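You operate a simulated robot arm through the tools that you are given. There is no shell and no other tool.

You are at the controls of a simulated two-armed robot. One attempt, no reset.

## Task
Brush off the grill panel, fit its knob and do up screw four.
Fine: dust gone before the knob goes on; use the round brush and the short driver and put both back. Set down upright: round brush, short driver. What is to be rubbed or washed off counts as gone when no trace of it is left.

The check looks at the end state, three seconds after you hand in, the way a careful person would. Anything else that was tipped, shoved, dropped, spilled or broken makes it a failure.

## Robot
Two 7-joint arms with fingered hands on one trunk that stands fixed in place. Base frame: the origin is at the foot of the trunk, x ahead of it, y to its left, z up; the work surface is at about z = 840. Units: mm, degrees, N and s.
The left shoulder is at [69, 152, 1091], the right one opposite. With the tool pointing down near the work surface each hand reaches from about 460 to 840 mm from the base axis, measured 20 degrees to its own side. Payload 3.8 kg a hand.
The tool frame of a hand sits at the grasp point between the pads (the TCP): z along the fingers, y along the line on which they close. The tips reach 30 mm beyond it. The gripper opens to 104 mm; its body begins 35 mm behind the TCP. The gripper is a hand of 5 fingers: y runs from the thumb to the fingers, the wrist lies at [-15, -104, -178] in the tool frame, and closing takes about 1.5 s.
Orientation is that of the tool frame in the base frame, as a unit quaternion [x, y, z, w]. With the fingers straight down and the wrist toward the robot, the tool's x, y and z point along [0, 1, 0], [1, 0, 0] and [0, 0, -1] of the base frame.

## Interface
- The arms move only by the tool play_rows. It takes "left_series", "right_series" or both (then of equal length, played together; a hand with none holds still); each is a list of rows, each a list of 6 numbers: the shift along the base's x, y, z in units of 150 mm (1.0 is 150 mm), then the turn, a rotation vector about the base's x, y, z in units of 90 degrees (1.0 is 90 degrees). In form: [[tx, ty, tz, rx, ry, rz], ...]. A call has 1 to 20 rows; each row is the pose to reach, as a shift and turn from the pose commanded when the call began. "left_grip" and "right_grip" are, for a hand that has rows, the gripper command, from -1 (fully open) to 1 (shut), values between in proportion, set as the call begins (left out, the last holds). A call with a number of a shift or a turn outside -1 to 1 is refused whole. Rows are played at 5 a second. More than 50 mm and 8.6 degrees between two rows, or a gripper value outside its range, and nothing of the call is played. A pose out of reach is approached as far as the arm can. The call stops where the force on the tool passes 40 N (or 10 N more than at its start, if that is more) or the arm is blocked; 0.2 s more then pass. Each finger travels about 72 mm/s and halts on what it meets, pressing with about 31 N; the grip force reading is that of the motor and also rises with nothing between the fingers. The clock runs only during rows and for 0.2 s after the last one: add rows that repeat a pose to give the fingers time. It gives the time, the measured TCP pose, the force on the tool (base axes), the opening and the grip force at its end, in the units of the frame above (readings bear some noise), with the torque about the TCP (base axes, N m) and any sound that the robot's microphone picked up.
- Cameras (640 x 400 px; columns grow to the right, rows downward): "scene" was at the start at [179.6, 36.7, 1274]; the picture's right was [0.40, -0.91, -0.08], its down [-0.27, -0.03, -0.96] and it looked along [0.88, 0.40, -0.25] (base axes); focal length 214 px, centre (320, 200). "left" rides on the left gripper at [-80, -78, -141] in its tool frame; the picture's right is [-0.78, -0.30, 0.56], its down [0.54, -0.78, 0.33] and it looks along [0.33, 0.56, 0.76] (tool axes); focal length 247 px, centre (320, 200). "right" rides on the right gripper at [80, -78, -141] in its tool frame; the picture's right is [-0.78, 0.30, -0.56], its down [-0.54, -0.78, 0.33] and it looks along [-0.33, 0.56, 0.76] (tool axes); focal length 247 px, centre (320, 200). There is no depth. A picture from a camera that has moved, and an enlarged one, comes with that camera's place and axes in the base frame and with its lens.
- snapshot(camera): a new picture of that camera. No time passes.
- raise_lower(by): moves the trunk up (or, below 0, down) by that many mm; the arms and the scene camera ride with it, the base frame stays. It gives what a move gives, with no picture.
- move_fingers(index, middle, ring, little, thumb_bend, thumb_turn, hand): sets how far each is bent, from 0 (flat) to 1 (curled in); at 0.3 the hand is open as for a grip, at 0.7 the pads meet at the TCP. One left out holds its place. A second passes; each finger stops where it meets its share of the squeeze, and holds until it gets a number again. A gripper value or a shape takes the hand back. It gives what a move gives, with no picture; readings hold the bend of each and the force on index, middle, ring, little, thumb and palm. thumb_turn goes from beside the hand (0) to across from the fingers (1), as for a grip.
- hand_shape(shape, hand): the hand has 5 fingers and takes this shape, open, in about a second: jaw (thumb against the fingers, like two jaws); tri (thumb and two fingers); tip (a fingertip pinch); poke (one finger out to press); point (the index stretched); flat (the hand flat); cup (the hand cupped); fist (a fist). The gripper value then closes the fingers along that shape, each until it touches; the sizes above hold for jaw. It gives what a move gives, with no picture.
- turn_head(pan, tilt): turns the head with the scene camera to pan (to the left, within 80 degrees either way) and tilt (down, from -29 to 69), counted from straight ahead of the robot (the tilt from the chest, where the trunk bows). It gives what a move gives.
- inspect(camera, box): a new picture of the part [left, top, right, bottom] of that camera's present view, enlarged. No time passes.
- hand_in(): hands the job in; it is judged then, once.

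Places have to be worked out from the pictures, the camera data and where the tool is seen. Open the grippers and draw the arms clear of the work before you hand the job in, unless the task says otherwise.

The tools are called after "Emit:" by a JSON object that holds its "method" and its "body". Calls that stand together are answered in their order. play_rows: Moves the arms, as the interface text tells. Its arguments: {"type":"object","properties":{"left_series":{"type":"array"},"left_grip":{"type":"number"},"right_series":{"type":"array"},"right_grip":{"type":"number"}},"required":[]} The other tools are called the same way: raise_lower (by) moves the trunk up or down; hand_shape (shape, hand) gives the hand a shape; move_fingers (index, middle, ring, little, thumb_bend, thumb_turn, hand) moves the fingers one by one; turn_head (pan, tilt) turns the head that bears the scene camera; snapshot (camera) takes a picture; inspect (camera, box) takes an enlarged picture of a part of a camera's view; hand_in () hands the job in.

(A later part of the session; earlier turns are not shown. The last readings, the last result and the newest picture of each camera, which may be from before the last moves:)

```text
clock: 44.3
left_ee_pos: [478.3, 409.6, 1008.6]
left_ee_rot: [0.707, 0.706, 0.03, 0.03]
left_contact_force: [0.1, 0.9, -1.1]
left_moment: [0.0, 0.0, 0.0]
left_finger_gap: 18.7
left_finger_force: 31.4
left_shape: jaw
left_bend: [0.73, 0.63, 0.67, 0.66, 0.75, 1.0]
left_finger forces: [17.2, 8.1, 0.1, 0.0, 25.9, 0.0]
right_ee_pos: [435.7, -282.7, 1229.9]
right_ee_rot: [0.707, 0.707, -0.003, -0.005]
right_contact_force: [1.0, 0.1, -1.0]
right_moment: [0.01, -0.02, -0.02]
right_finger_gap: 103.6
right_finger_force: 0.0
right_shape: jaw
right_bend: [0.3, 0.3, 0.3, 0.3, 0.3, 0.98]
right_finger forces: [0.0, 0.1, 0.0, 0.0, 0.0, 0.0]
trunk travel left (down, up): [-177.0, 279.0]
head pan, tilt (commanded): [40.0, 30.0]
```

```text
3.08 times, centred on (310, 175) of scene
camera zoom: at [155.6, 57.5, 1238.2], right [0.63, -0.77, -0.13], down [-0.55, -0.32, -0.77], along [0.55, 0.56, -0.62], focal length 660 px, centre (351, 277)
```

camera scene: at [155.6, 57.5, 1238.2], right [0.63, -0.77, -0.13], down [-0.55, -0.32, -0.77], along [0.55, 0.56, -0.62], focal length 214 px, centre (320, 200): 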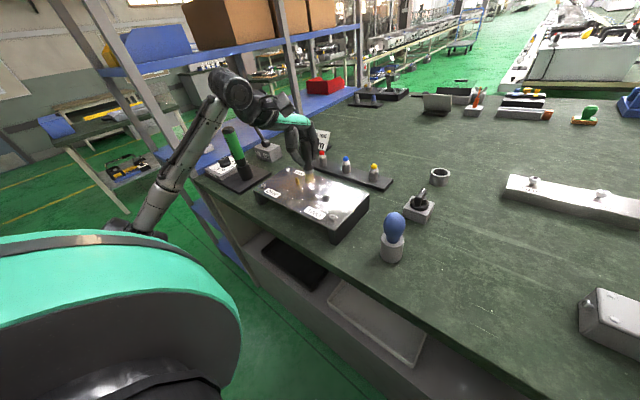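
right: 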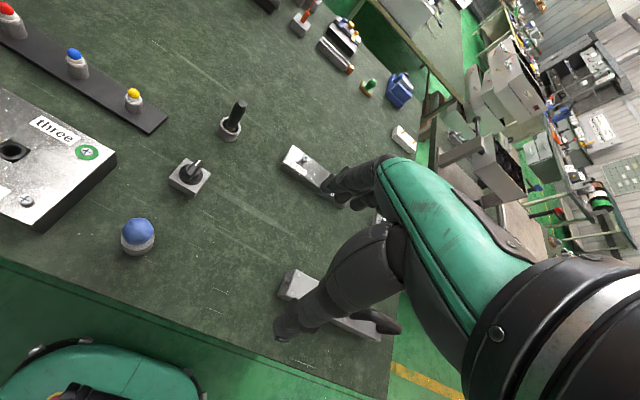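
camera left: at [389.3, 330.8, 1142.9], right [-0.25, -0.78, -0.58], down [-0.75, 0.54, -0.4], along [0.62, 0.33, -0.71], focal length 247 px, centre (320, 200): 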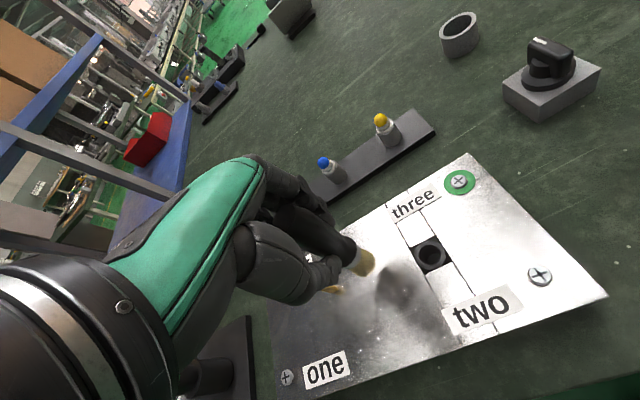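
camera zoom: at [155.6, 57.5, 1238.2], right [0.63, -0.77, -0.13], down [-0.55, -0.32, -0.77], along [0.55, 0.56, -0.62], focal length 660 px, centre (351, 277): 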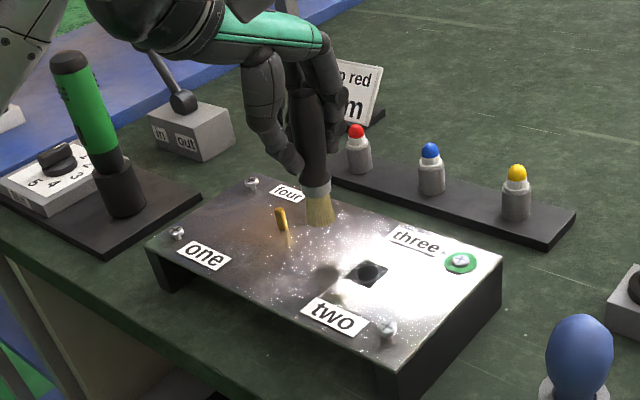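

The bristle tip is right under the TCP, roughly 85 mm below it. I lower carefully to make contact, watching the force.

Emit:
{"method": "play_rows", "body": {"left_series": [[0, 0, -0.05, 0, 0, 0], [0, 0, -0.1, 0, 0, 0], [0, 0, -0.15, 0, 0, 0], [0, 0, -0.18, 0, 0, 0], [0, 0, -0.2, 0, 0, 0], [0, 0, -0.2, 0, 0, 0]]}}

Emit:
{"method": "inspect", "body": {"camera": "left", "box": [300, 210, 460, 320]}}

Emit:
{"method": "inspect", "body": {"camera": "scene", "box": [270, 130, 350, 210]}}

```text
clock: 45.7
left_ee_pos: [478.9, 409.8, 980.3]
left_ee_rot: [0.706, 0.707, 0.031, 0.032]
left_contact_force: [0.5, -1.3, 3.6]
left_moment: [-0.01, 0.0, 0.01]
left_finger_gap: 18.8
left_finger_force: 31.3
left_shape: jaw
left_bend: [0.73, 0.63, 0.67, 0.66, 0.75, 1.0]
left_finger forces: [17.3, 8.4, 0.1, 0.0, 26.4, 0.0]
right_ee_pos: [436.6, -282.7, 1230.5]
right_ee_rot: [0.706, 0.708, -0.003, -0.005]
right_contact_force: [0.0, -0.1, -0.1]
right_moment: [-0.01, -0.01, -0.01]
right_finger_gap: 103.3
right_finger_force: 0.2
right_shape: jaw
right_bend: [0.3, 0.3, 0.3, 0.3, 0.3, 0.98]
right_finger forces: [0.0, 0.1, 0.0, 0.1, 0.1, 0.0]
trunk travel left (down, up): [-177.0, 279.0]
head pan, tilt (commanded): [40.0, 30.0]
```

```text
3.64 times, centred on (380, 265) of left
camera zoom: at [389.4, 330.9, 1113.8], right [-0.25, -0.78, -0.58], down [-0.74, 0.54, -0.4], along [0.62, 0.33, -0.71], focal length 898 px, centre (102, -36)
```

zoom: 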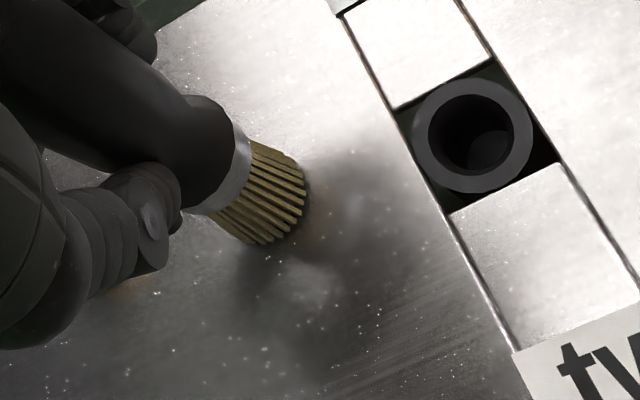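

```text
5.00 times, centred on (310, 170) of scene
camera zoom: at [155.4, 57.4, 1238.3], right [0.63, -0.77, -0.13], down [-0.55, -0.32, -0.77], along [0.55, 0.56, -0.62], focal length 1072 px, centre (370, 350)
```

zoom: 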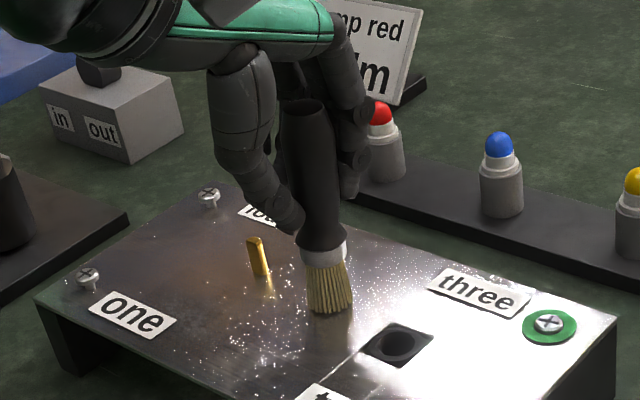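

Contact at about 4 N. I try a test stroke across the panel at y≈410 (x from 540 to 402) and look at the effect.

Emit:
{"method": "play_rows", "body": {"left_series": [[0.13, 0, -0.01, 0, 0, 0], [0.27, 0, -0.01, 0, 0, 0], [0.4, 0, -0.01, 0, 0, 0], [0.27, 0, -0.01, 0, 0, 0], [0.13, 0, -0.01, 0, 0, 0], [0, 0, -0.01, 0, 0, 0], [-0.13, 0, -0.01, 0, 0, 0], [-0.27, 0, -0.01, 0, 0, 0], [-0.4, 0, -0.01, 0, 0, 0], [-0.5, 0, -0.01, 0, 0, 0]]}}

Emit:
{"method": "inspect", "body": {"camera": "scene", "box": [240, 130, 380, 240]}}

Emit:
{"method": "inspect", "body": {"camera": "left", "box": [300, 130, 640, 340]}}

```text
clock: 47.9
left_ee_pos: [404.0, 409.5, 980.2]
left_ee_rot: [0.707, 0.706, 0.03, 0.029]
left_contact_force: [1.9, -0.3, 6.0]
left_moment: [-0.07, -0.23, 0.03]
left_finger_gap: 19.1
left_finger_force: 30.9
left_shape: jaw
left_bend: [0.73, 0.62, 0.67, 0.66, 0.76, 1.0]
left_finger forces: [17.4, 9.9, 0.0, 0.1, 26.6, 0.0]
right_ee_pos: [436.8, -282.5, 1230.1]
right_ee_rot: [0.706, 0.708, -0.004, -0.005]
right_contact_force: [0.1, 0.3, -0.2]
right_moment: [0.04, 0.0, -0.03]
right_finger_gap: 103.8
right_finger_force: 0.1
right_shape: jaw
right_bend: [0.3, 0.3, 0.3, 0.3, 0.3, 0.98]
right_finger forces: [0.0, 0.0, 0.0, 0.0, 0.0, 0.0]
trunk travel left (down, up): [-177.0, 279.0]
head pan, tilt (commanded): [40.0, 30.0]
```

```text
3.64 times, centred on (310, 185) of scene
camera zoom: at [155.1, 56.9, 1238.3], right [0.63, -0.77, -0.13], down [-0.55, -0.32, -0.77], along [0.55, 0.56, -0.62], focal length 780 px, centre (356, 254)
```

zoom: 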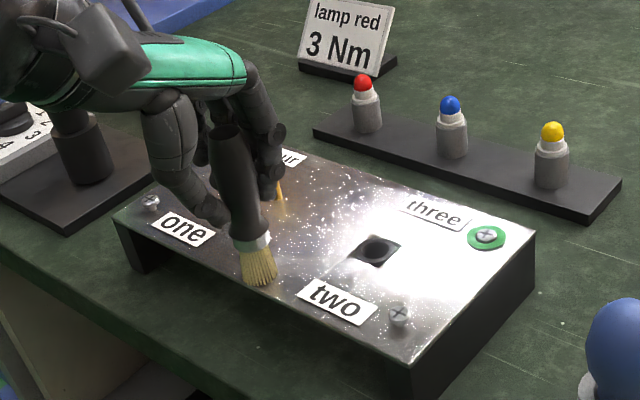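

```text
1.88 times, centred on (470, 235) of left
camera zoom: at [313.9, 330.0, 1112.9], right [-0.25, -0.78, -0.58], down [-0.75, 0.54, -0.4], along [0.62, 0.33, -0.71], focal length 465 px, centre (38, 134)
```

zoom: 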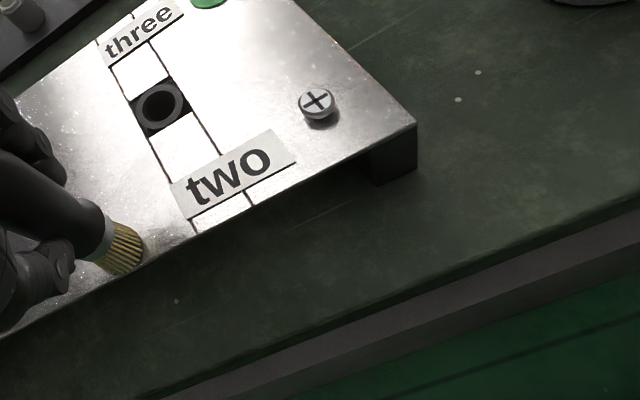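

Emit:
{"method": "inspect", "body": {"camera": "scene", "box": [280, 165, 350, 215]}}

```text
8.00 times, centred on (315, 190) of scene
camera zoom: at [155.1, 56.9, 1238.3], right [0.63, -0.77, -0.13], down [-0.55, -0.32, -0.77], along [0.55, 0.56, -0.62], focal length 1716 px, centre (360, 280)
```

zoom: 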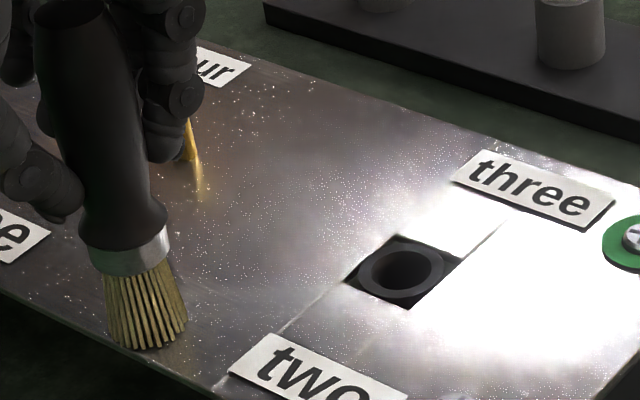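

Contact works at a few newtons. I now sweep systematically in lanes along the panel, keeping clear of the screw heads and the shaft; first the front edge lanes.

Emit:
{"method": "play_rows", "body": {"left_series": [[-0.044, -0.3, 0.008, 0, 0, 0], [-0.044, -0.6, 0.008, 0, 0, 0], [-0.044, -0.9, 0.008, 0, 0, 0], [-0.044, -0.6, 0.008, 0, 0, 0], [-0.044, -0.3, 0.008, 0, 0, 0], [-0.044, 0, 0.008, 0, 0, 0], [-0.044, 0.3, 0.008, 0, 0, 0], [-0.044, 0.6, 0.008, 0, 0, 0], [-0.044, 0.8, 0.008, 0, 0, 0], [-0.044, 1.0, 0.008, 0, 0, 0], [-0.044, 0.77, 0.008, 0, 0, 0], [0.03, 0.77, 0.008, 0, 0, 0], [0.03, 0.5, 0.008, 0, 0, 0], [0.03, 0.25, 0.008, 0, 0, 0], [0.03, 0, 0.008, 0, 0, 0], [0.03, -0.3, 0.008, 0, 0, 0], [0.03, -0.611, 0.008, 0, 0, 0], [0.115, -0.611, 0.008, 0, 0, 0], [0.115, -0.3, 0.008, 0, 0, 0], [0.115, 0, 0.008, 0, 0, 0]]}}

Emit:
{"method": "inspect", "body": {"camera": "scene", "box": [240, 140, 380, 240]}}

```text
clock: 52.1
left_ee_pos: [421.7, 409.8, 980.9]
left_ee_rot: [0.707, 0.706, 0.03, 0.03]
left_contact_force: [1.0, 0.3, 2.9]
left_moment: [-0.09, 0.03, 0.0]
left_finger_gap: 18.7
left_finger_force: 31.0
left_shape: jaw
left_bend: [0.73, 0.62, 0.67, 0.66, 0.76, 1.0]
left_finger forces: [18.0, 9.4, 0.0, 0.0, 26.3, 0.0]
left hand out of reach, approached as far as the arm can: row 2, 3, 4
right_ee_pos: [435.9, -281.0, 1230.9]
right_ee_rot: [0.706, 0.708, -0.004, -0.005]
right_contact_force: [0.2, -0.2, 0.1]
right_moment: [-0.03, 0.01, 0.0]
right_finger_gap: 103.5
right_finger_force: 0.1
right_shape: jaw
right_bend: [0.3, 0.3, 0.3, 0.3, 0.3, 0.98]
right_finger forces: [0.0, 0.0, 0.1, 0.1, 0.0, 0.0]
trunk travel left (down, up): [-177.0, 279.0]
head pan, tilt (commanded): [40.0, 30.0]
```

```text
4.00 times, centred on (310, 190) of scene
camera zoom: at [155.5, 57.9, 1238.2], right [0.63, -0.77, -0.13], down [-0.55, -0.32, -0.77], along [0.55, 0.56, -0.62], focal length 858 px, centre (360, 240)
```

zoom: 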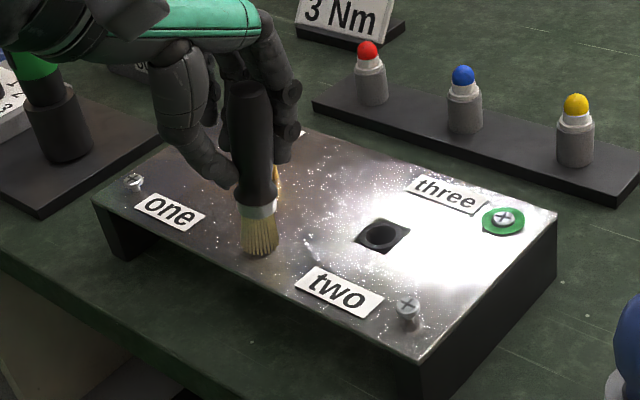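

The front-right corner is too near the body for this posture; I'll do that part later. I go on with the next lanes (x≈421–460).

Emit:
{"method": "play_rows", "body": {"left_series": [[0, 0.25, 0, 0, 0, 0], [0, 0.5, 0, 0, 0, 0], [0, 0.742, 0, 0, 0, 0], [0.087, 0.742, 0, 0, 0, 0], [0.087, 0.5, 0, 0, 0, 0], [0.087, 0.25, 0, 0, 0, 0], [0.087, 0, 0, 0, 0, 0], [0.087, -0.25, 0, 0, 0, 0], [0.087, -0.5, 0, 0, 0, 0], [0.087, -0.638, 0, 0, 0, 0], [0.167, -0.638, 0, 0, 0, 0], [0.167, -0.4, 0, 0, 0, 0], [0.167, -0.2, 0, 0, 0, 0], [0.167, 0, 0, 0, 0, 0], [0.167, 0.25, 0, 0, 0, 0], [0.167, 0.5, 0, 0, 0, 0], [0.167, 0.75, 0, 0, 0, 0], [0.167, 1.0, 0, 0, 0, 0], [0.26, 1.0, 0, 0, 0, 0], [0.26, 0.75, 0, 0, 0, 0]]}}

Emit:
{"method": "inspect", "body": {"camera": "scene", "box": [240, 140, 380, 240]}}

Emit:
{"method": "inspect", "body": {"camera": "left", "box": [300, 130, 640, 340]}}

```text
clock: 56.3
left_ee_pos: [459.8, 522.4, 979.8]
left_ee_rot: [0.706, 0.707, 0.031, 0.03]
left_contact_force: [-0.1, 0.0, 0.8]
left_moment: [0.04, -0.02, 0.02]
left_finger_gap: 18.9
left_finger_force: 31.0
left_shape: jaw
left_bend: [0.73, 0.62, 0.67, 0.66, 0.76, 1.0]
left_finger forces: [18.1, 10.5, 0.1, 0.1, 26.6, 0.0]
right_ee_pos: [436.9, -283.6, 1230.5]
right_ee_rot: [0.706, 0.708, -0.004, -0.004]
right_contact_force: [-0.2, -0.1, -0.2]
right_moment: [0.04, -0.01, -0.04]
right_finger_gap: 103.9
right_finger_force: 0.1
right_shape: jaw
right_bend: [0.3, 0.3, 0.3, 0.3, 0.3, 0.98]
right_finger forces: [0.0, 0.0, 0.0, 0.0, 0.0, 0.1]
trunk travel left (down, up): [-177.0, 279.0]
head pan, tilt (commanded): [40.0, 30.0]
```

```text
4.00 times, centred on (310, 190) of scene
camera zoom: at [155.5, 56.7, 1238.2], right [0.63, -0.77, -0.13], down [-0.55, -0.32, -0.77], along [0.55, 0.56, -0.62], focal length 858 px, centre (360, 240)
```

zoom: 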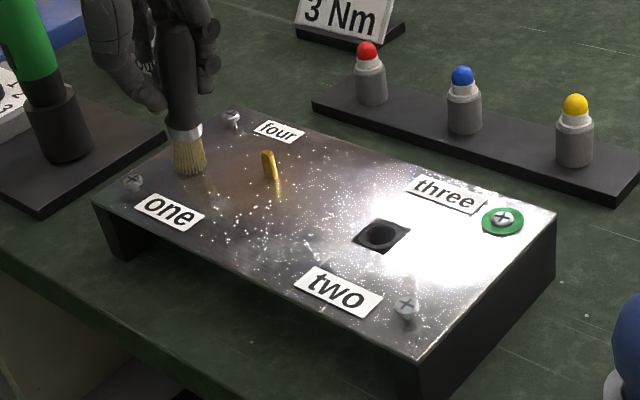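

```text
1.88 times, centred on (470, 235) of left
camera zoom: at [370.6, 442.4, 1114.2], right [-0.25, -0.78, -0.58], down [-0.75, 0.54, -0.4], along [0.62, 0.33, -0.71], focal length 465 px, centre (38, 134)
```

zoom: 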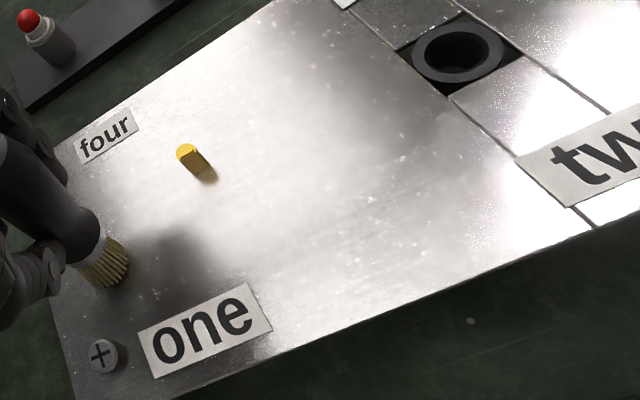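

Emit:
{"method": "inspect", "body": {"camera": "scene", "box": [265, 180, 325, 225]}}

Emit:
{"method": "inspect", "body": {"camera": "scene", "box": [260, 165, 320, 205]}}

Emit:
{"method": "inspect", "body": {"camera": "left", "box": [440, 150, 600, 300]}}

```text
8.89 times, centred on (295, 202) of scene
camera zoom: at [155.5, 56.7, 1238.2], right [0.63, -0.77, -0.13], down [-0.55, -0.32, -0.77], along [0.55, 0.56, -0.62], focal length 1906 px, centre (542, 178)
```

zoom: 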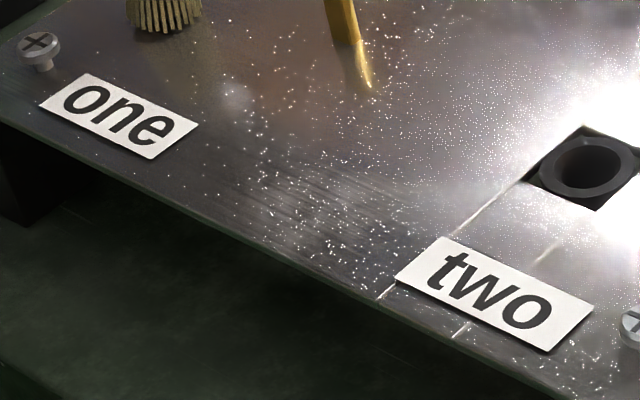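

```text
10.00 times, centred on (290, 185) of scene
camera zoom: at [155.5, 56.7, 1238.2], right [0.63, -0.77, -0.13], down [-0.55, -0.32, -0.77], along [0.55, 0.56, -0.62], focal length 2145 px, centre (620, 350)
```

zoom: 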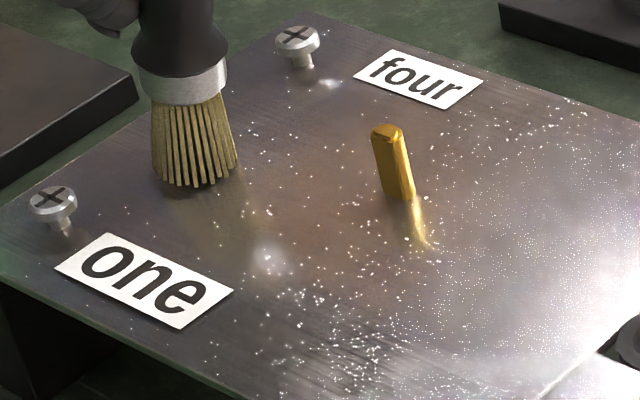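

```text
2.67 times, centred on (520, 225) of left
camera zoom: at [370.6, 442.4, 1114.2], right [-0.25, -0.78, -0.58], down [-0.75, 0.54, -0.4], along [0.62, 0.33, -0.71], focal length 659 px, centre (-213, 133)
```

zoom: 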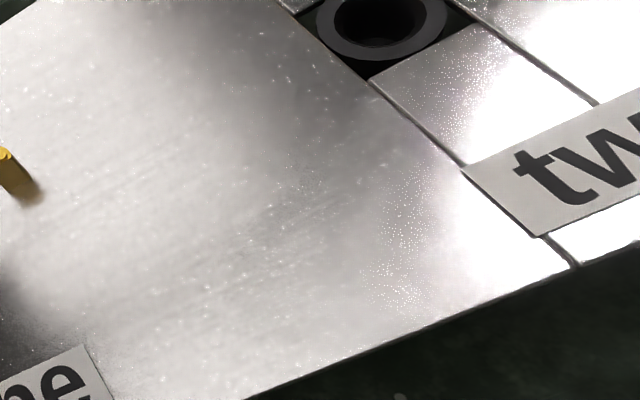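

The specks I still see look much like glints in the metal (the nut block shows them as well), so I need to tell dust from sparkle. I lift the brush and look at the panel from other viewpoints.

Emit:
{"method": "play_rows", "body": {"left_series": [[0, 0, 0.3, 0, 0, 0], [0, 0.2, 0.6, 0, 0, 0], [0, 0.4, 0.9, 0, 0, 0], [0, 0.4, 0.9, 0, 0, 0]]}}

Emit:
{"method": "turn_head", "body": {"pan": 52, "tilt": 45}}

Emit:
{"method": "snapshot", "body": {"camera": "scene"}}

Emit:
{"method": "snapshot", "body": {"camera": "left"}}

```text
refused: row 2 steps farther than a row can; nothing moved
```

```text
clock: 57.1
left_ee_pos: [459.8, 522.9, 980.2]
left_ee_rot: [0.707, 0.706, 0.03, 0.03]
left_contact_force: [0.9, 1.1, 1.0]
left_moment: [0.02, -0.02, 0.0]
left_finger_gap: 18.7
left_finger_force: 30.8
left_shape: jaw
left_bend: [0.73, 0.62, 0.67, 0.66, 0.76, 1.0]
left_finger forces: [18.3, 10.3, 0.0, 0.1, 26.5, 0.0]
right_ee_pos: [436.4, -281.8, 1230.1]
right_ee_rot: [0.707, 0.708, -0.004, -0.006]
right_contact_force: [0.0, 0.4, -0.6]
right_moment: [0.02, -0.01, -0.01]
right_finger_gap: 103.8
right_finger_force: 0.1
right_shape: jaw
right_bend: [0.3, 0.3, 0.3, 0.3, 0.3, 0.98]
right_finger forces: [0.0, 0.0, 0.0, 0.0, 0.1, 0.0]
trunk travel left (down, up): [-177.0, 279.0]
head pan, tilt (commanded): [52.0, 45.0]
```

```text
taken
camera scene: at [132.2, 63.5, 1220.0], right [0.77, -0.62, -0.16], down [-0.57, -0.56, -0.6], along [0.28, 0.56, -0.78], focal length 214 px, centre (320, 200)
```

scene: 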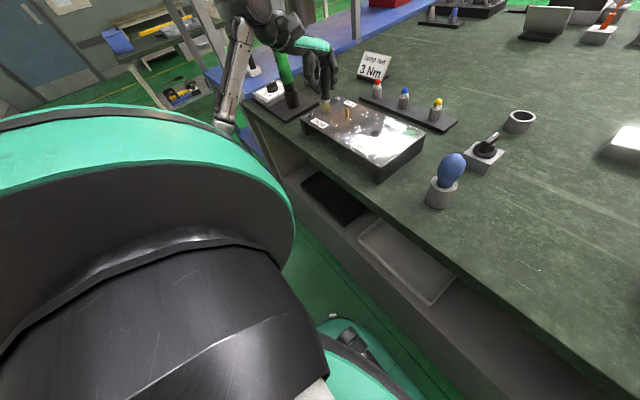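

```text
taken
camera left: at [370.6, 443.4, 1114.1], right [-0.25, -0.78, -0.58], down [-0.75, 0.54, -0.4], along [0.62, 0.33, -0.71], focal length 247 px, centre (320, 200)
```

left: 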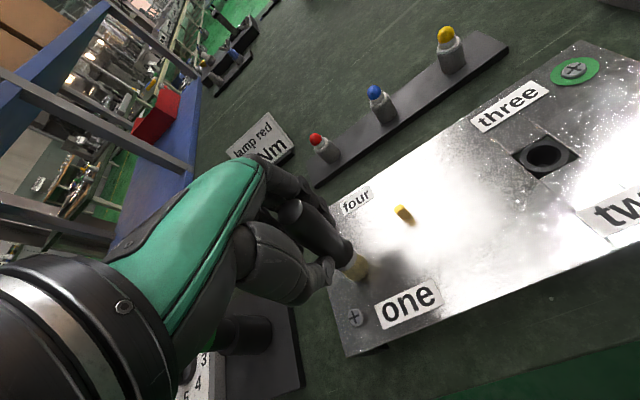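

Emit:
{"method": "inspect", "body": {"camera": "left", "box": [330, 150, 500, 330]}}

Emit:
{"method": "inspect", "body": {"camera": "left", "box": [480, 60, 640, 260]}}

Emit:
{"method": "inspect", "body": {"camera": "scene", "box": [290, 80, 430, 190]}}

Emit:
{"method": "inspect", "body": {"camera": "scene", "box": [340, 100, 430, 170]}}

```text
2.22 times, centred on (415, 240) of left
camera zoom: at [370.6, 443.4, 1114.1], right [-0.25, -0.78, -0.58], down [-0.75, 0.54, -0.4], along [0.62, 0.33, -0.71], focal length 549 px, centre (109, 111)
```

zoom: 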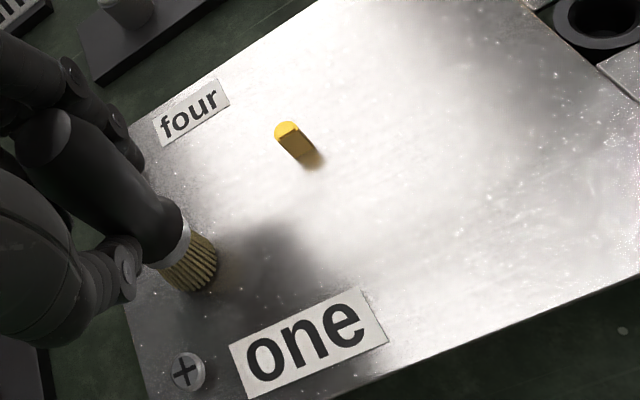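

```text
2.00 times, centred on (560, 160) of left
camera zoom: at [370.6, 443.4, 1114.1], right [-0.25, -0.78, -0.58], down [-0.75, 0.54, -0.4], along [0.62, 0.33, -0.71], focal length 494 px, centre (-160, 280)
```

zoom: 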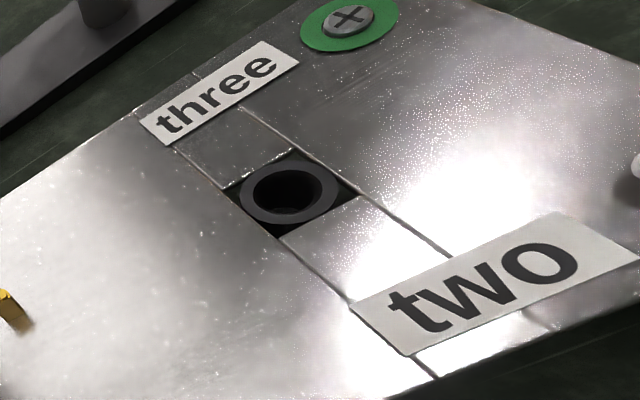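

```text
3.64 times, centred on (360, 135) of scene
camera zoom: at [132.2, 63.5, 1220.0], right [0.77, -0.62, -0.16], down [-0.57, -0.56, -0.6], along [0.28, 0.56, -0.78], focal length 780 px, centre (174, 436)
```

zoom: 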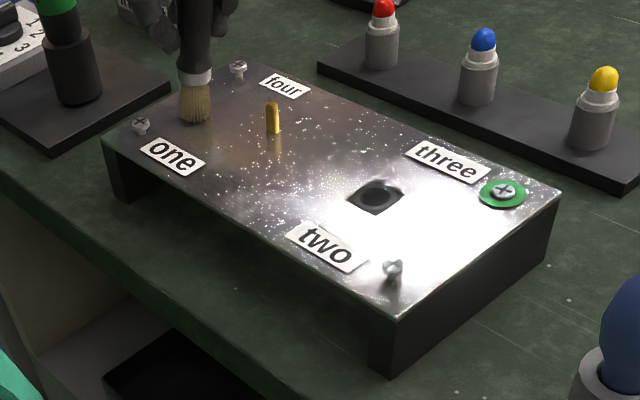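

```text
5.71 times, centred on (385, 135) of scene
camera zoom: at [132.2, 63.5, 1220.0], right [0.77, -0.62, -0.16], down [-0.57, -0.56, -0.6], along [0.28, 0.56, -0.78], focal length 1226 px, centre (-51, 571)
```

zoom: 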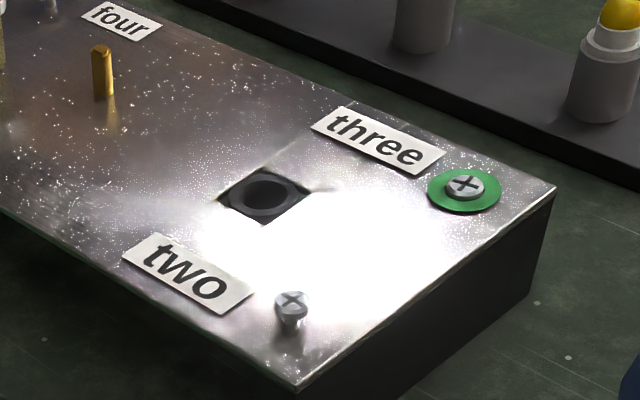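

The specks ring the highlights and move with the viewpoint, so I want a like-for-like comparison with the first picture: I lift the brush and put the head back to pan 38, tilt 33.

Emit:
{"method": "play_rows", "body": {"left_series": [[0, 0, 0.25, 0, 0, 0], [0, 0, 0.5, 0, 0, 0], [0, 0, 0.75, 0, 0, 0], [0, 0, 1.0, 0, 0, 0], [0, 0, 1.0, 0, 0, 0]]}}

Emit:
{"method": "turn_head", "body": {"pan": 38, "tilt": 33}}

Emit:
{"method": "inspect", "body": {"camera": "scene", "box": [240, 150, 400, 250]}}

Emit:
{"method": "inspect", "body": {"camera": "left", "box": [300, 150, 640, 400]}}

```text
clock: 58.3
left_ee_pos: [459.3, 523.6, 1130.4]
left_ee_rot: [0.706, 0.707, 0.03, 0.031]
left_contact_force: [0.1, -0.3, -0.6]
left_moment: [-0.03, 0.01, 0.03]
left_finger_gap: 18.9
left_finger_force: 31.0
left_shape: jaw
left_bend: [0.73, 0.62, 0.67, 0.66, 0.76, 1.0]
left_finger forces: [18.0, 9.8, 0.0, 0.0, 25.6, 0.1]
right_ee_pos: [437.5, -281.8, 1229.8]
right_ee_rot: [0.707, 0.707, -0.004, -0.005]
right_contact_force: [-0.6, -0.1, -0.9]
right_moment: [0.02, -0.02, -0.05]
right_finger_gap: 103.6
right_finger_force: 0.0
right_shape: jaw
right_bend: [0.3, 0.3, 0.3, 0.3, 0.3, 0.98]
right_finger forces: [0.0, 0.0, 0.0, 0.0, 0.1, 0.0]
trunk travel left (down, up): [-177.0, 279.0]
head pan, tilt (commanded): [52.0, 45.0]
```

```text
clock: 59.0
left_ee_pos: [460.6, 523.2, 1129.9]
left_ee_rot: [0.706, 0.707, 0.029, 0.03]
left_contact_force: [0.0, 0.0, -0.2]
left_moment: [0.02, 0.01, 0.02]
left_finger_gap: 18.8
left_finger_force: 31.1
left_shape: jaw
left_bend: [0.73, 0.62, 0.67, 0.66, 0.76, 1.0]
left_finger forces: [18.0, 9.7, 0.0, 0.0, 25.7, 0.0]
right_ee_pos: [436.2, -281.5, 1230.5]
right_ee_rot: [0.706, 0.708, -0.004, -0.004]
right_contact_force: [-0.2, 0.3, 0.8]
right_moment: [0.0, 0.01, -0.01]
right_finger_gap: 103.6
right_finger_force: 0.0
right_shape: jaw
right_bend: [0.3, 0.3, 0.3, 0.3, 0.3, 0.98]
right_finger forces: [0.0, 0.0, 0.0, 0.1, 0.1, 0.1]
trunk travel left (down, up): [-177.0, 279.0]
head pan, tilt (commanded): [38.0, 33.0]
```

```text
4.00 times, centred on (320, 200) of scene
camera zoom: at [155.6, 54.4, 1233.3], right [0.6, -0.79, -0.13], down [-0.59, -0.34, -0.73], along [0.54, 0.52, -0.67], focal length 858 px, centre (320, 200)
```

zoom: 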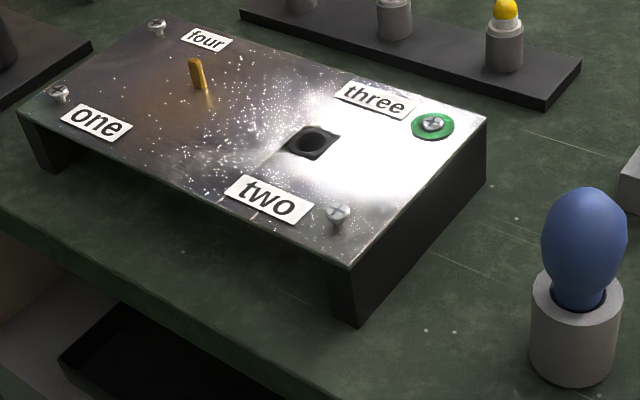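

```text
1.60 times, centred on (470, 275) of left
camera zoom: at [370.6, 444.0, 1263.6], right [-0.25, -0.78, -0.58], down [-0.75, 0.54, -0.4], along [0.62, 0.33, -0.71], focal length 395 px, centre (80, 80)
```

zoom: 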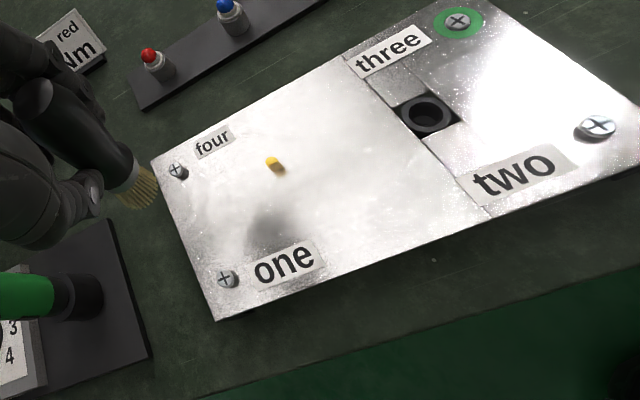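

The best test is to return to exactly the pose of my pre-brushing close-up (478,410,1008) and compare the same picture.

Emit:
{"method": "play_rows", "body": {"left_series": [[0.04, -0.25, 0, 0, 0, 0], [0.08, -0.5, -0.05, 0, 0, 0], [0.12, -0.757, -0.2, 0, 0, 0], [0.12, -0.757, -0.5, 0, 0, 0], [0.12, -0.757, -0.81, 0, 0, 0], [0.12, -0.757, -0.81, 0, 0, 0]]}}

Emit:
{"method": "inspect", "body": {"camera": "left", "box": [300, 210, 460, 320]}}

Emit:
{"method": "snapshot", "body": {"camera": "left"}}

```text
clock: 60.4
left_ee_pos: [478.7, 406.5, 1007.8]
left_ee_rot: [0.706, 0.707, 0.03, 0.03]
left_contact_force: [0.6, -0.5, -0.8]
left_moment: [0.01, 0.04, -0.02]
left_finger_gap: 18.6
left_finger_force: 30.7
left_shape: jaw
left_bend: [0.73, 0.62, 0.67, 0.66, 0.76, 1.0]
left_finger forces: [17.6, 9.8, 0.1, 0.1, 25.4, 0.1]
right_ee_pos: [435.8, -282.3, 1230.5]
right_ee_rot: [0.707, 0.708, -0.004, -0.006]
right_contact_force: [0.5, 0.4, 0.2]
right_moment: [-0.02, -0.03, 0.03]
right_finger_gap: 104.0
right_finger_force: 0.0
right_shape: jaw
right_bend: [0.3, 0.3, 0.3, 0.3, 0.3, 0.98]
right_finger forces: [0.1, 0.1, 0.0, 0.0, 0.0, 0.0]
trunk travel left (down, up): [-177.0, 279.0]
head pan, tilt (commanded): [38.0, 33.0]
```

```text
3.64 times, centred on (380, 265) of left
camera zoom: at [388.6, 328.0, 1141.7], right [-0.25, -0.78, -0.58], down [-0.75, 0.54, -0.4], along [0.62, 0.33, -0.71], focal length 898 px, centre (102, -36)
```

zoom: 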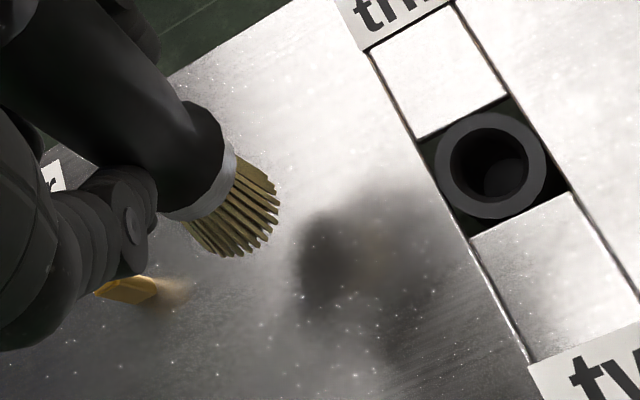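

```text
taken
camera left: at [388.6, 328.0, 1141.7], right [-0.25, -0.78, -0.58], down [-0.75, 0.54, -0.4], along [0.62, 0.33, -0.71], focal length 247 px, centre (320, 200)
```

left: 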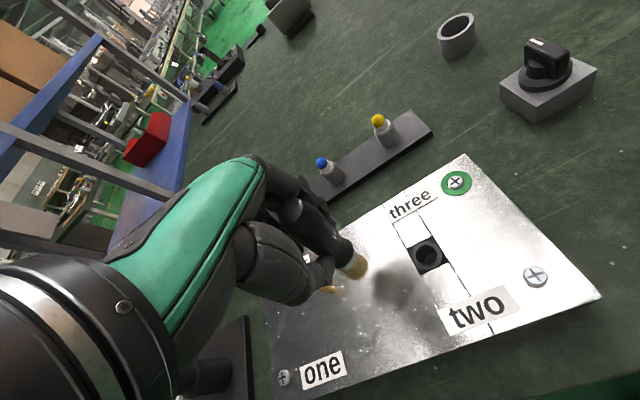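

Specks look unchanged, so they seem to be the metal's own grain; but at the start there was a smudge near "one" at about (438,469). I go back to the very first left-hand pose to compare the whole panel like for like.

Emit:
{"method": "play_rows", "body": {"left_series": [[0, 0.05, 0.25, 0, 0.01, 0], [-0.1, 0.1, 0.5, 0, 0.02, 0], [-0.25, 0.18, 0.75, 0, 0.035, 0], [-0.45, 0.26, 0.95, 0, 0.053, 0], [-0.7, 0.4, 1.0, 0, 0.053, 0], [-0.79, 0.457, 1.0, 0, 0.053, 0]]}}

Emit:
{"method": "play_rows", "body": {"left_series": [[0, 0, 0.2, 0, 0, 0], [0, 0, 0.395, 0, 0, 0], [0, 0, 0.395, 0, 0, 0]]}}

Emit:
{"method": "inspect", "body": {"camera": "left", "box": [330, 130, 540, 290]}}

Emit:
{"method": "snapshot", "body": {"camera": "left"}}

```text
clock: 61.8
left_ee_pos: [359.2, 476.9, 1159.7]
left_ee_rot: [0.708, 0.706, 0.001, 0.001]
left_contact_force: [-0.7, -0.8, -0.5]
left_moment: [0.01, -0.01, 0.01]
left_finger_gap: 18.7
left_finger_force: 31.2
left_shape: jaw
left_bend: [0.73, 0.62, 0.67, 0.66, 0.76, 1.0]
left_finger forces: [17.8, 9.6, 0.0, 0.1, 25.4, 0.1]
right_ee_pos: [435.4, -282.4, 1230.2]
right_ee_rot: [0.706, 0.708, -0.003, -0.005]
right_contact_force: [0.5, 1.3, 0.5]
right_moment: [0.0, 0.05, 0.0]
right_finger_gap: 103.7
right_finger_force: 0.1
right_shape: jaw
right_bend: [0.3, 0.3, 0.3, 0.3, 0.3, 0.98]
right_finger forces: [0.0, 0.0, 0.1, 0.1, 0.0, 0.0]
trunk travel left (down, up): [-177.0, 279.0]
head pan, tilt (commanded): [38.0, 33.0]
```

```text
clock: 62.6
left_ee_pos: [360.7, 476.3, 1217.4]
left_ee_rot: [0.706, 0.708, 0.0, 0.001]
left_contact_force: [-0.6, 0.2, -0.1]
left_moment: [-0.03, 0.03, 0.01]
left_finger_gap: 18.6
left_finger_force: 31.3
left_shape: jaw
left_bend: [0.73, 0.62, 0.67, 0.66, 0.76, 1.0]
left_finger forces: [17.8, 9.7, 0.1, 0.0, 25.3, 0.0]
right_ee_pos: [436.4, -281.5, 1230.2]
right_ee_rot: [0.707, 0.707, -0.003, -0.006]
right_contact_force: [0.2, 0.2, -0.2]
right_moment: [0.01, 0.01, 0.02]
right_finger_gap: 103.5
right_finger_force: 0.0
right_shape: jaw
right_bend: [0.3, 0.3, 0.3, 0.3, 0.3, 0.98]
right_finger forces: [0.1, 0.1, 0.1, 0.0, 0.1, 0.1]
trunk travel left (down, up): [-177.0, 279.0]
head pan, tilt (commanded): [38.0, 33.0]
```

```text
2.50 times, centred on (435, 210) of left
camera zoom: at [282.5, 398.8, 1358.5], right [-0.3, -0.78, -0.56], down [-0.78, 0.53, -0.33], along [0.56, 0.33, -0.76], focal length 617 px, centre (32, 175)
```

zoom: 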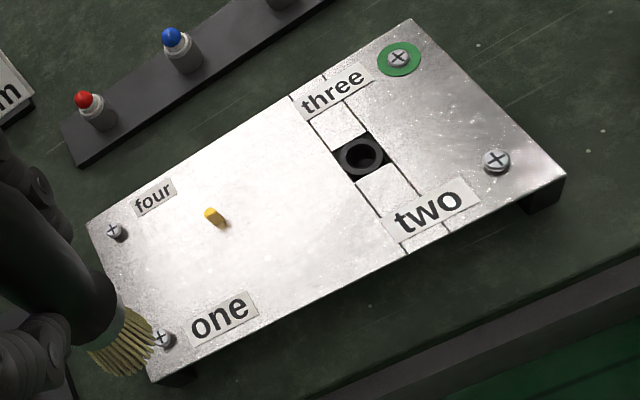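

```text
taken
camera left: at [282.5, 398.8, 1358.5], right [-0.3, -0.78, -0.56], down [-0.78, 0.53, -0.33], along [0.56, 0.33, -0.76], focal length 247 px, centre (320, 200)
```

left: 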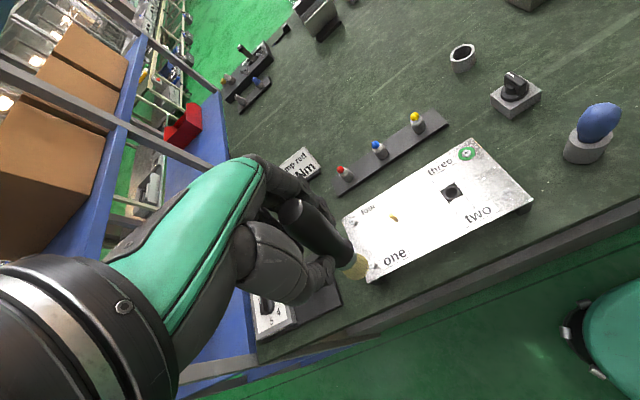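

The dark smudge that lay beside "one" in the first picture is gone now. I zoom in on that spot and the rest of the plate for any remaining trace.

Emit:
{"method": "inspect", "body": {"camera": "left", "box": [375, 190, 455, 255]}}

Emit:
{"method": "inspect", "body": {"camera": "left", "box": [340, 180, 420, 260]}}

Emit:
{"method": "inspect", "body": {"camera": "left", "box": [430, 135, 540, 230]}}

Emit:
{"method": "inspect", "body": {"camera": "scene", "box": [240, 150, 340, 220]}}

```text
6.15 times, centred on (415, 222) of left
camera zoom: at [282.5, 398.8, 1358.5], right [-0.3, -0.78, -0.56], down [-0.78, 0.53, -0.33], along [0.56, 0.33, -0.76], focal length 1520 px, centre (-265, 62)
```

zoom: 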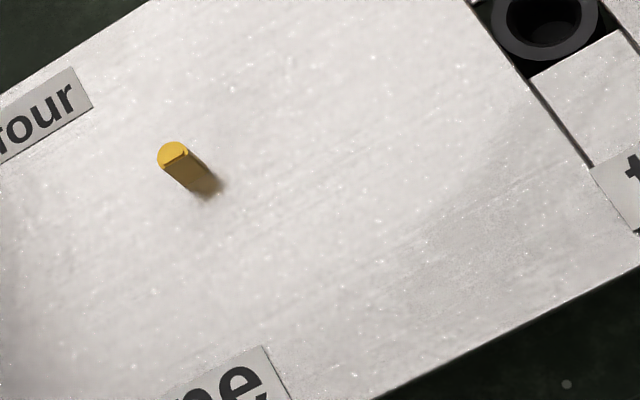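

```text
5.00 times, centred on (380, 220) of left
camera zoom: at [282.5, 398.8, 1358.5], right [-0.3, -0.78, -0.56], down [-0.78, 0.53, -0.33], along [0.56, 0.33, -0.76], focal length 1235 px, centre (20, 100)
```

zoom: 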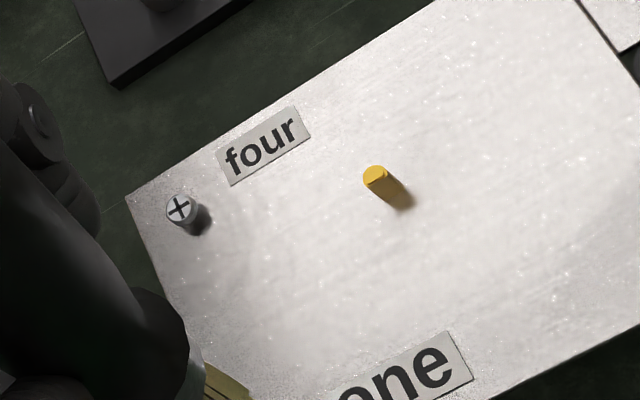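

```text
4.21 times, centred on (485, 182) of left
camera zoom: at [282.5, 398.8, 1358.5], right [-0.3, -0.78, -0.56], down [-0.78, 0.53, -0.33], along [0.56, 0.33, -0.76], focal length 1040 px, centre (-375, 274)
```

zoom: 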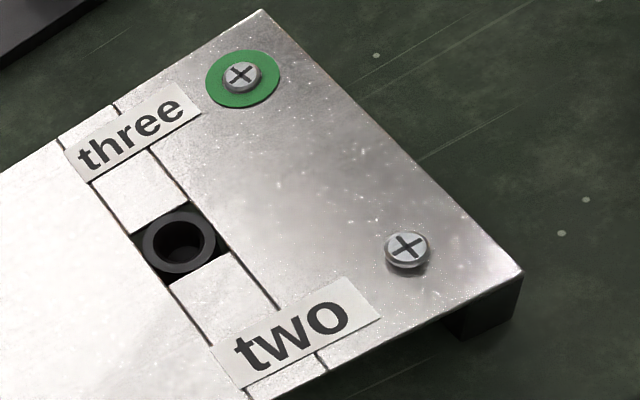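

```text
5.71 times, centred on (290, 185) of scene
camera zoom: at [156.1, 54.7, 1233.2], right [0.6, -0.79, -0.13], down [-0.59, -0.34, -0.73], along [0.54, 0.52, -0.67], focal length 1226 px, centre (491, 286)
```

zoom: 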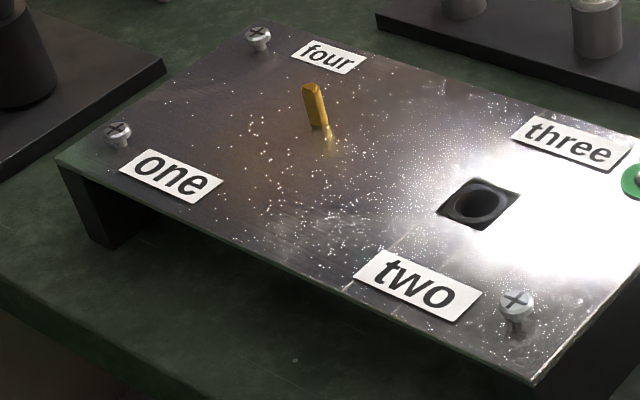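

The smudge is gone, but I notice a faint hazy patch around (425,400); I zoom in there.

Emit:
{"method": "inspect", "body": {"camera": "left", "box": [420, 195, 480, 250]}}

Emit:
{"method": "inspect", "body": {"camera": "scene", "box": [275, 180, 320, 210]}}

Emit:
{"method": "turn_head", "body": {"pan": 30, "tilt": 20}}

Emit:
{"method": "snapshot", "body": {"camera": "scene"}}

```text
7.27 times, centred on (450, 222) of left
camera zoom: at [282.5, 398.8, 1358.5], right [-0.3, -0.78, -0.56], down [-0.78, 0.53, -0.33], along [0.56, 0.33, -0.76], focal length 1796 px, centre (-626, 36)
```

zoom: 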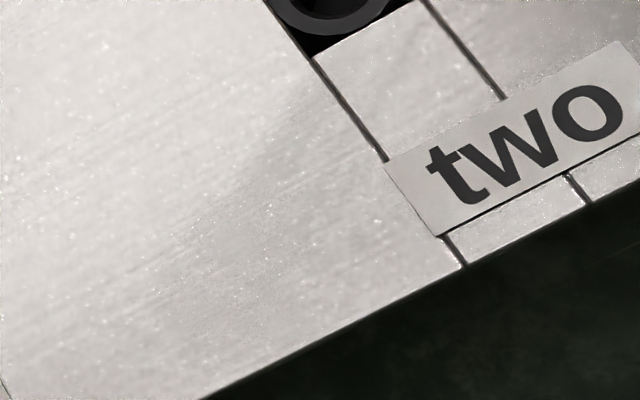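

```text
13.33 times, centred on (298, 195) of scene
camera zoom: at [156.1, 54.7, 1233.2], right [0.6, -0.79, -0.13], down [-0.59, -0.34, -0.73], along [0.54, 0.52, -0.67], focal length 2860 px, centre (620, 267)
```

zoom: 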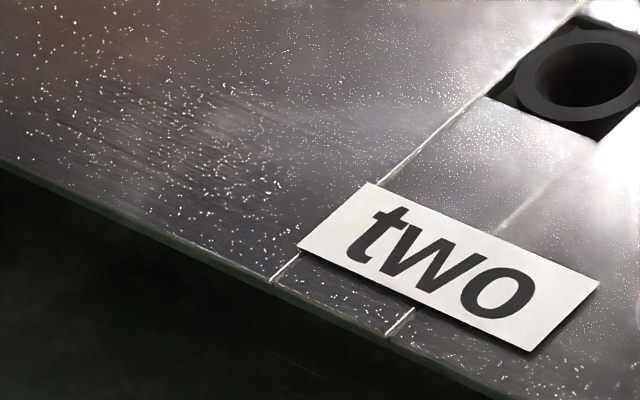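

```text
clock: 63.4
left_ee_pos: [360.5, 478.0, 1219.4]
left_ee_rot: [0.708, 0.707, 0.0, 0.0]
left_contact_force: [0.3, -0.4, 0.0]
left_moment: [-0.01, -0.01, 0.03]
left_finger_gap: 18.7
left_finger_force: 31.0
left_shape: jaw
left_bend: [0.73, 0.62, 0.67, 0.66, 0.76, 1.0]
left_finger forces: [17.8, 9.5, 0.0, 0.0, 25.3, 0.1]
right_ee_pos: [436.8, -281.2, 1230.5]
right_ee_rot: [0.707, 0.708, -0.003, -0.004]
right_contact_force: [-0.2, 0.1, -0.9]
right_moment: [0.03, 0.02, 0.0]
right_finger_gap: 103.8
right_finger_force: 0.1
right_shape: jaw
right_bend: [0.3, 0.3, 0.3, 0.3, 0.3, 0.98]
right_finger forces: [0.0, 0.1, 0.0, 0.1, 0.0, 0.0]
trunk travel left (down, up): [-177.0, 279.0]
head pan, tilt (commanded): [30.0, 20.0]
```

```text
taken
camera scene: at [170.0, 46.1, 1251.5], right [0.49, -0.87, -0.1], down [-0.48, -0.17, -0.86], along [0.73, 0.47, -0.5], focal length 214 px, centre (320, 200)
```

scene: 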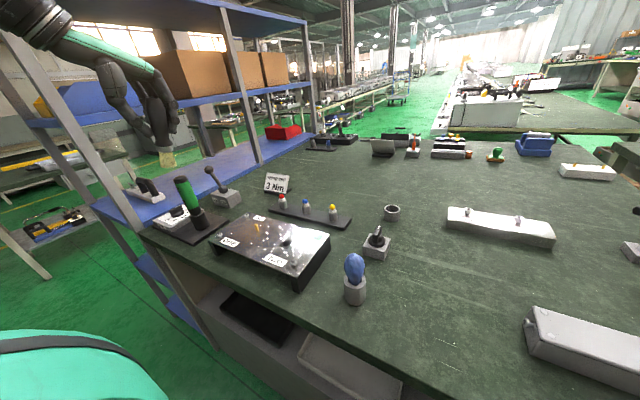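

I compare with the very first scene view by setting the head exactly as at the start.

Emit:
{"method": "turn_head", "body": {"pan": 23.9, "tilt": 3.8}}

Emit:
{"method": "inspect", "body": {"camera": "scene", "box": [160, 280, 320, 390]}}

Emit:
{"method": "inspect", "body": {"camera": "scene", "box": [70, 220, 390, 400]}}

```text
clock: 64.2
left_ee_pos: [358.8, 477.6, 1217.7]
left_ee_rot: [0.708, 0.707, 0.0, 0.001]
left_contact_force: [-0.1, -0.8, -0.7]
left_moment: [0.02, 0.01, 0.0]
left_finger_gap: 18.6
left_finger_force: 31.2
left_shape: jaw
left_bend: [0.73, 0.62, 0.67, 0.66, 0.76, 1.0]
left_finger forces: [17.8, 9.5, 0.0, 0.1, 25.3, 0.0]
right_ee_pos: [437.5, -282.3, 1230.6]
right_ee_rot: [0.707, 0.708, -0.003, -0.005]
right_contact_force: [0.4, -0.2, -0.1]
right_moment: [0.01, 0.0, 0.0]
right_finger_gap: 103.8
right_finger_force: 0.1
right_shape: jaw
right_bend: [0.3, 0.3, 0.3, 0.3, 0.3, 0.98]
right_finger forces: [0.1, 0.1, 0.0, 0.0, 0.0, 0.0]
trunk travel left (down, up): [-177.0, 279.0]
head pan, tilt (commanded): [23.9, 3.8]
```

```text
3.64 times, centred on (240, 335) of scene
camera zoom: at [178.4, 36.6, 1276.6], right [0.4, -0.91, -0.08], down [-0.26, -0.03, -0.96], along [0.88, 0.4, -0.25], focal length 780 px, centre (611, -291)
```

zoom: 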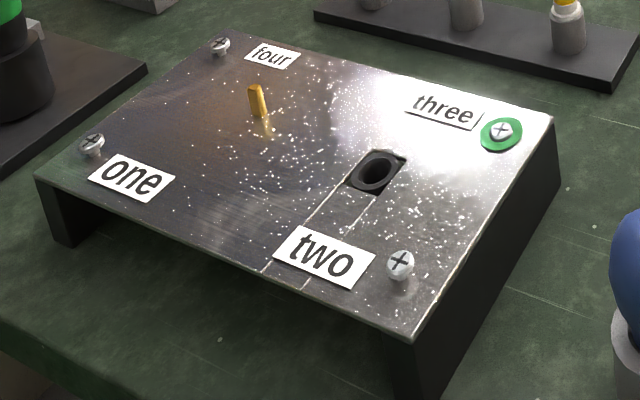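

```text
2.00 times, centred on (230, 310) of scene
camera zoom: at [178.4, 36.6, 1276.6], right [0.4, -0.91, -0.08], down [-0.26, -0.03, -0.96], along [0.88, 0.4, -0.25], focal length 429 px, centre (500, -20)
```

zoom: 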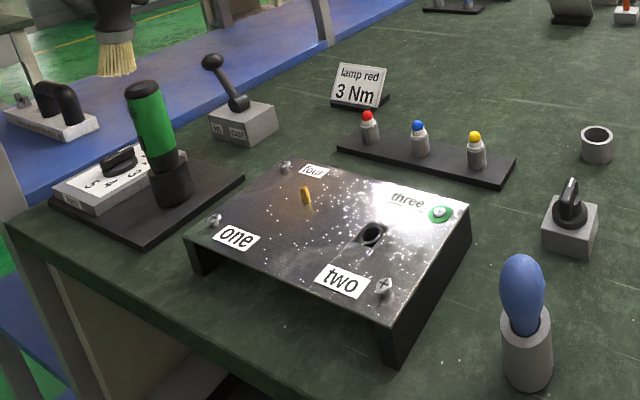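

The speck pattern is the same before and after, so it belongs to the metal; only the dark smudge has disappeared. As a second check I go to the other pose from which I photographed the panel before brushing, (478,299,1228).

Emit:
{"method": "play_rows", "body": {"left_series": [[0.15, -0.25, 0.02, 0, -0.018, 0], [0.3, -0.5, 0.04, 0, -0.036, 0], [0.45, -0.75, 0.06, 0, -0.053, 0], [0.6, -1.0, 0.07, 0, -0.053, 0]]}}

Emit:
{"method": "play_rows", "body": {"left_series": [[0.1, -0.1, 0, 0, 0, 0], [0.195, -0.19, 0, 0, 0, 0], [0.195, -0.19, 0, 0, 0, 0]]}}

Emit:
{"method": "inspect", "body": {"camera": "left", "box": [290, 240, 490, 400]}}

```text
clock: 65.2
left_ee_pos: [450.6, 324.0, 1228.7]
left_ee_rot: [0.706, 0.706, 0.03, 0.03]
left_contact_force: [0.0, -0.2, -0.7]
left_moment: [-0.01, 0.04, 0.0]
left_finger_gap: 18.7
left_finger_force: 30.7
left_shape: jaw
left_bend: [0.73, 0.62, 0.67, 0.66, 0.76, 1.0]
left_finger forces: [17.7, 9.5, 0.1, 0.1, 25.4, 0.1]
right_ee_pos: [437.3, -285.3, 1229.7]
right_ee_rot: [0.706, 0.708, -0.003, -0.006]
right_contact_force: [0.4, -0.2, -0.3]
right_moment: [0.03, 0.0, -0.02]
right_finger_gap: 103.6
right_finger_force: 0.1
right_shape: jaw
right_bend: [0.3, 0.3, 0.3, 0.3, 0.3, 0.98]
right_finger forces: [0.0, 0.0, 0.0, 0.0, 0.0, 0.0]
trunk travel left (down, up): [-177.0, 279.0]
head pan, tilt (commanded): [23.9, 3.8]
```

```text
clock: 66.0
left_ee_pos: [479.0, 299.5, 1229.0]
left_ee_rot: [0.707, 0.706, 0.03, 0.031]
left_contact_force: [-0.2, 0.1, -0.3]
left_moment: [0.0, 0.0, -0.01]
left_finger_gap: 18.7
left_finger_force: 31.4
left_shape: jaw
left_bend: [0.73, 0.62, 0.67, 0.66, 0.76, 1.0]
left_finger forces: [17.9, 9.6, 0.1, 0.0, 25.4, 0.1]
right_ee_pos: [436.1, -280.5, 1230.3]
right_ee_rot: [0.706, 0.708, -0.003, -0.005]
right_contact_force: [-0.6, 0.7, 0.9]
right_moment: [-0.02, -0.01, 0.0]
right_finger_gap: 103.6
right_finger_force: 0.1
right_shape: jaw
right_bend: [0.3, 0.3, 0.3, 0.3, 0.3, 0.98]
right_finger forces: [0.1, 0.1, 0.1, 0.0, 0.1, 0.0]
trunk travel left (down, up): [-177.0, 279.0]
head pan, tilt (commanded): [23.9, 3.8]
```

```text
2.50 times, centred on (390, 320) of left
camera zoom: at [389.6, 220.7, 1362.7], right [-0.25, -0.78, -0.58], down [-0.75, 0.53, -0.4], along [0.62, 0.33, -0.71], focal length 617 px, centre (145, -100)
```

zoom: 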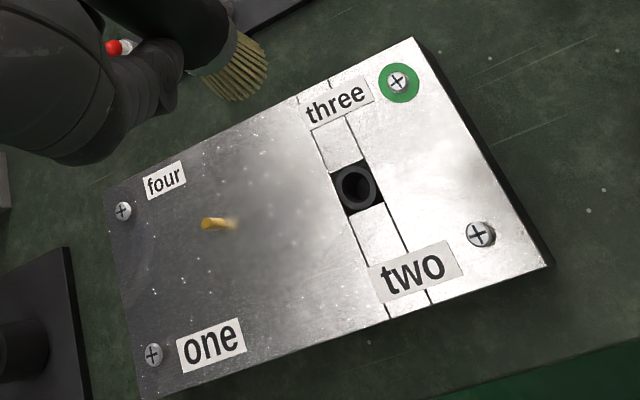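

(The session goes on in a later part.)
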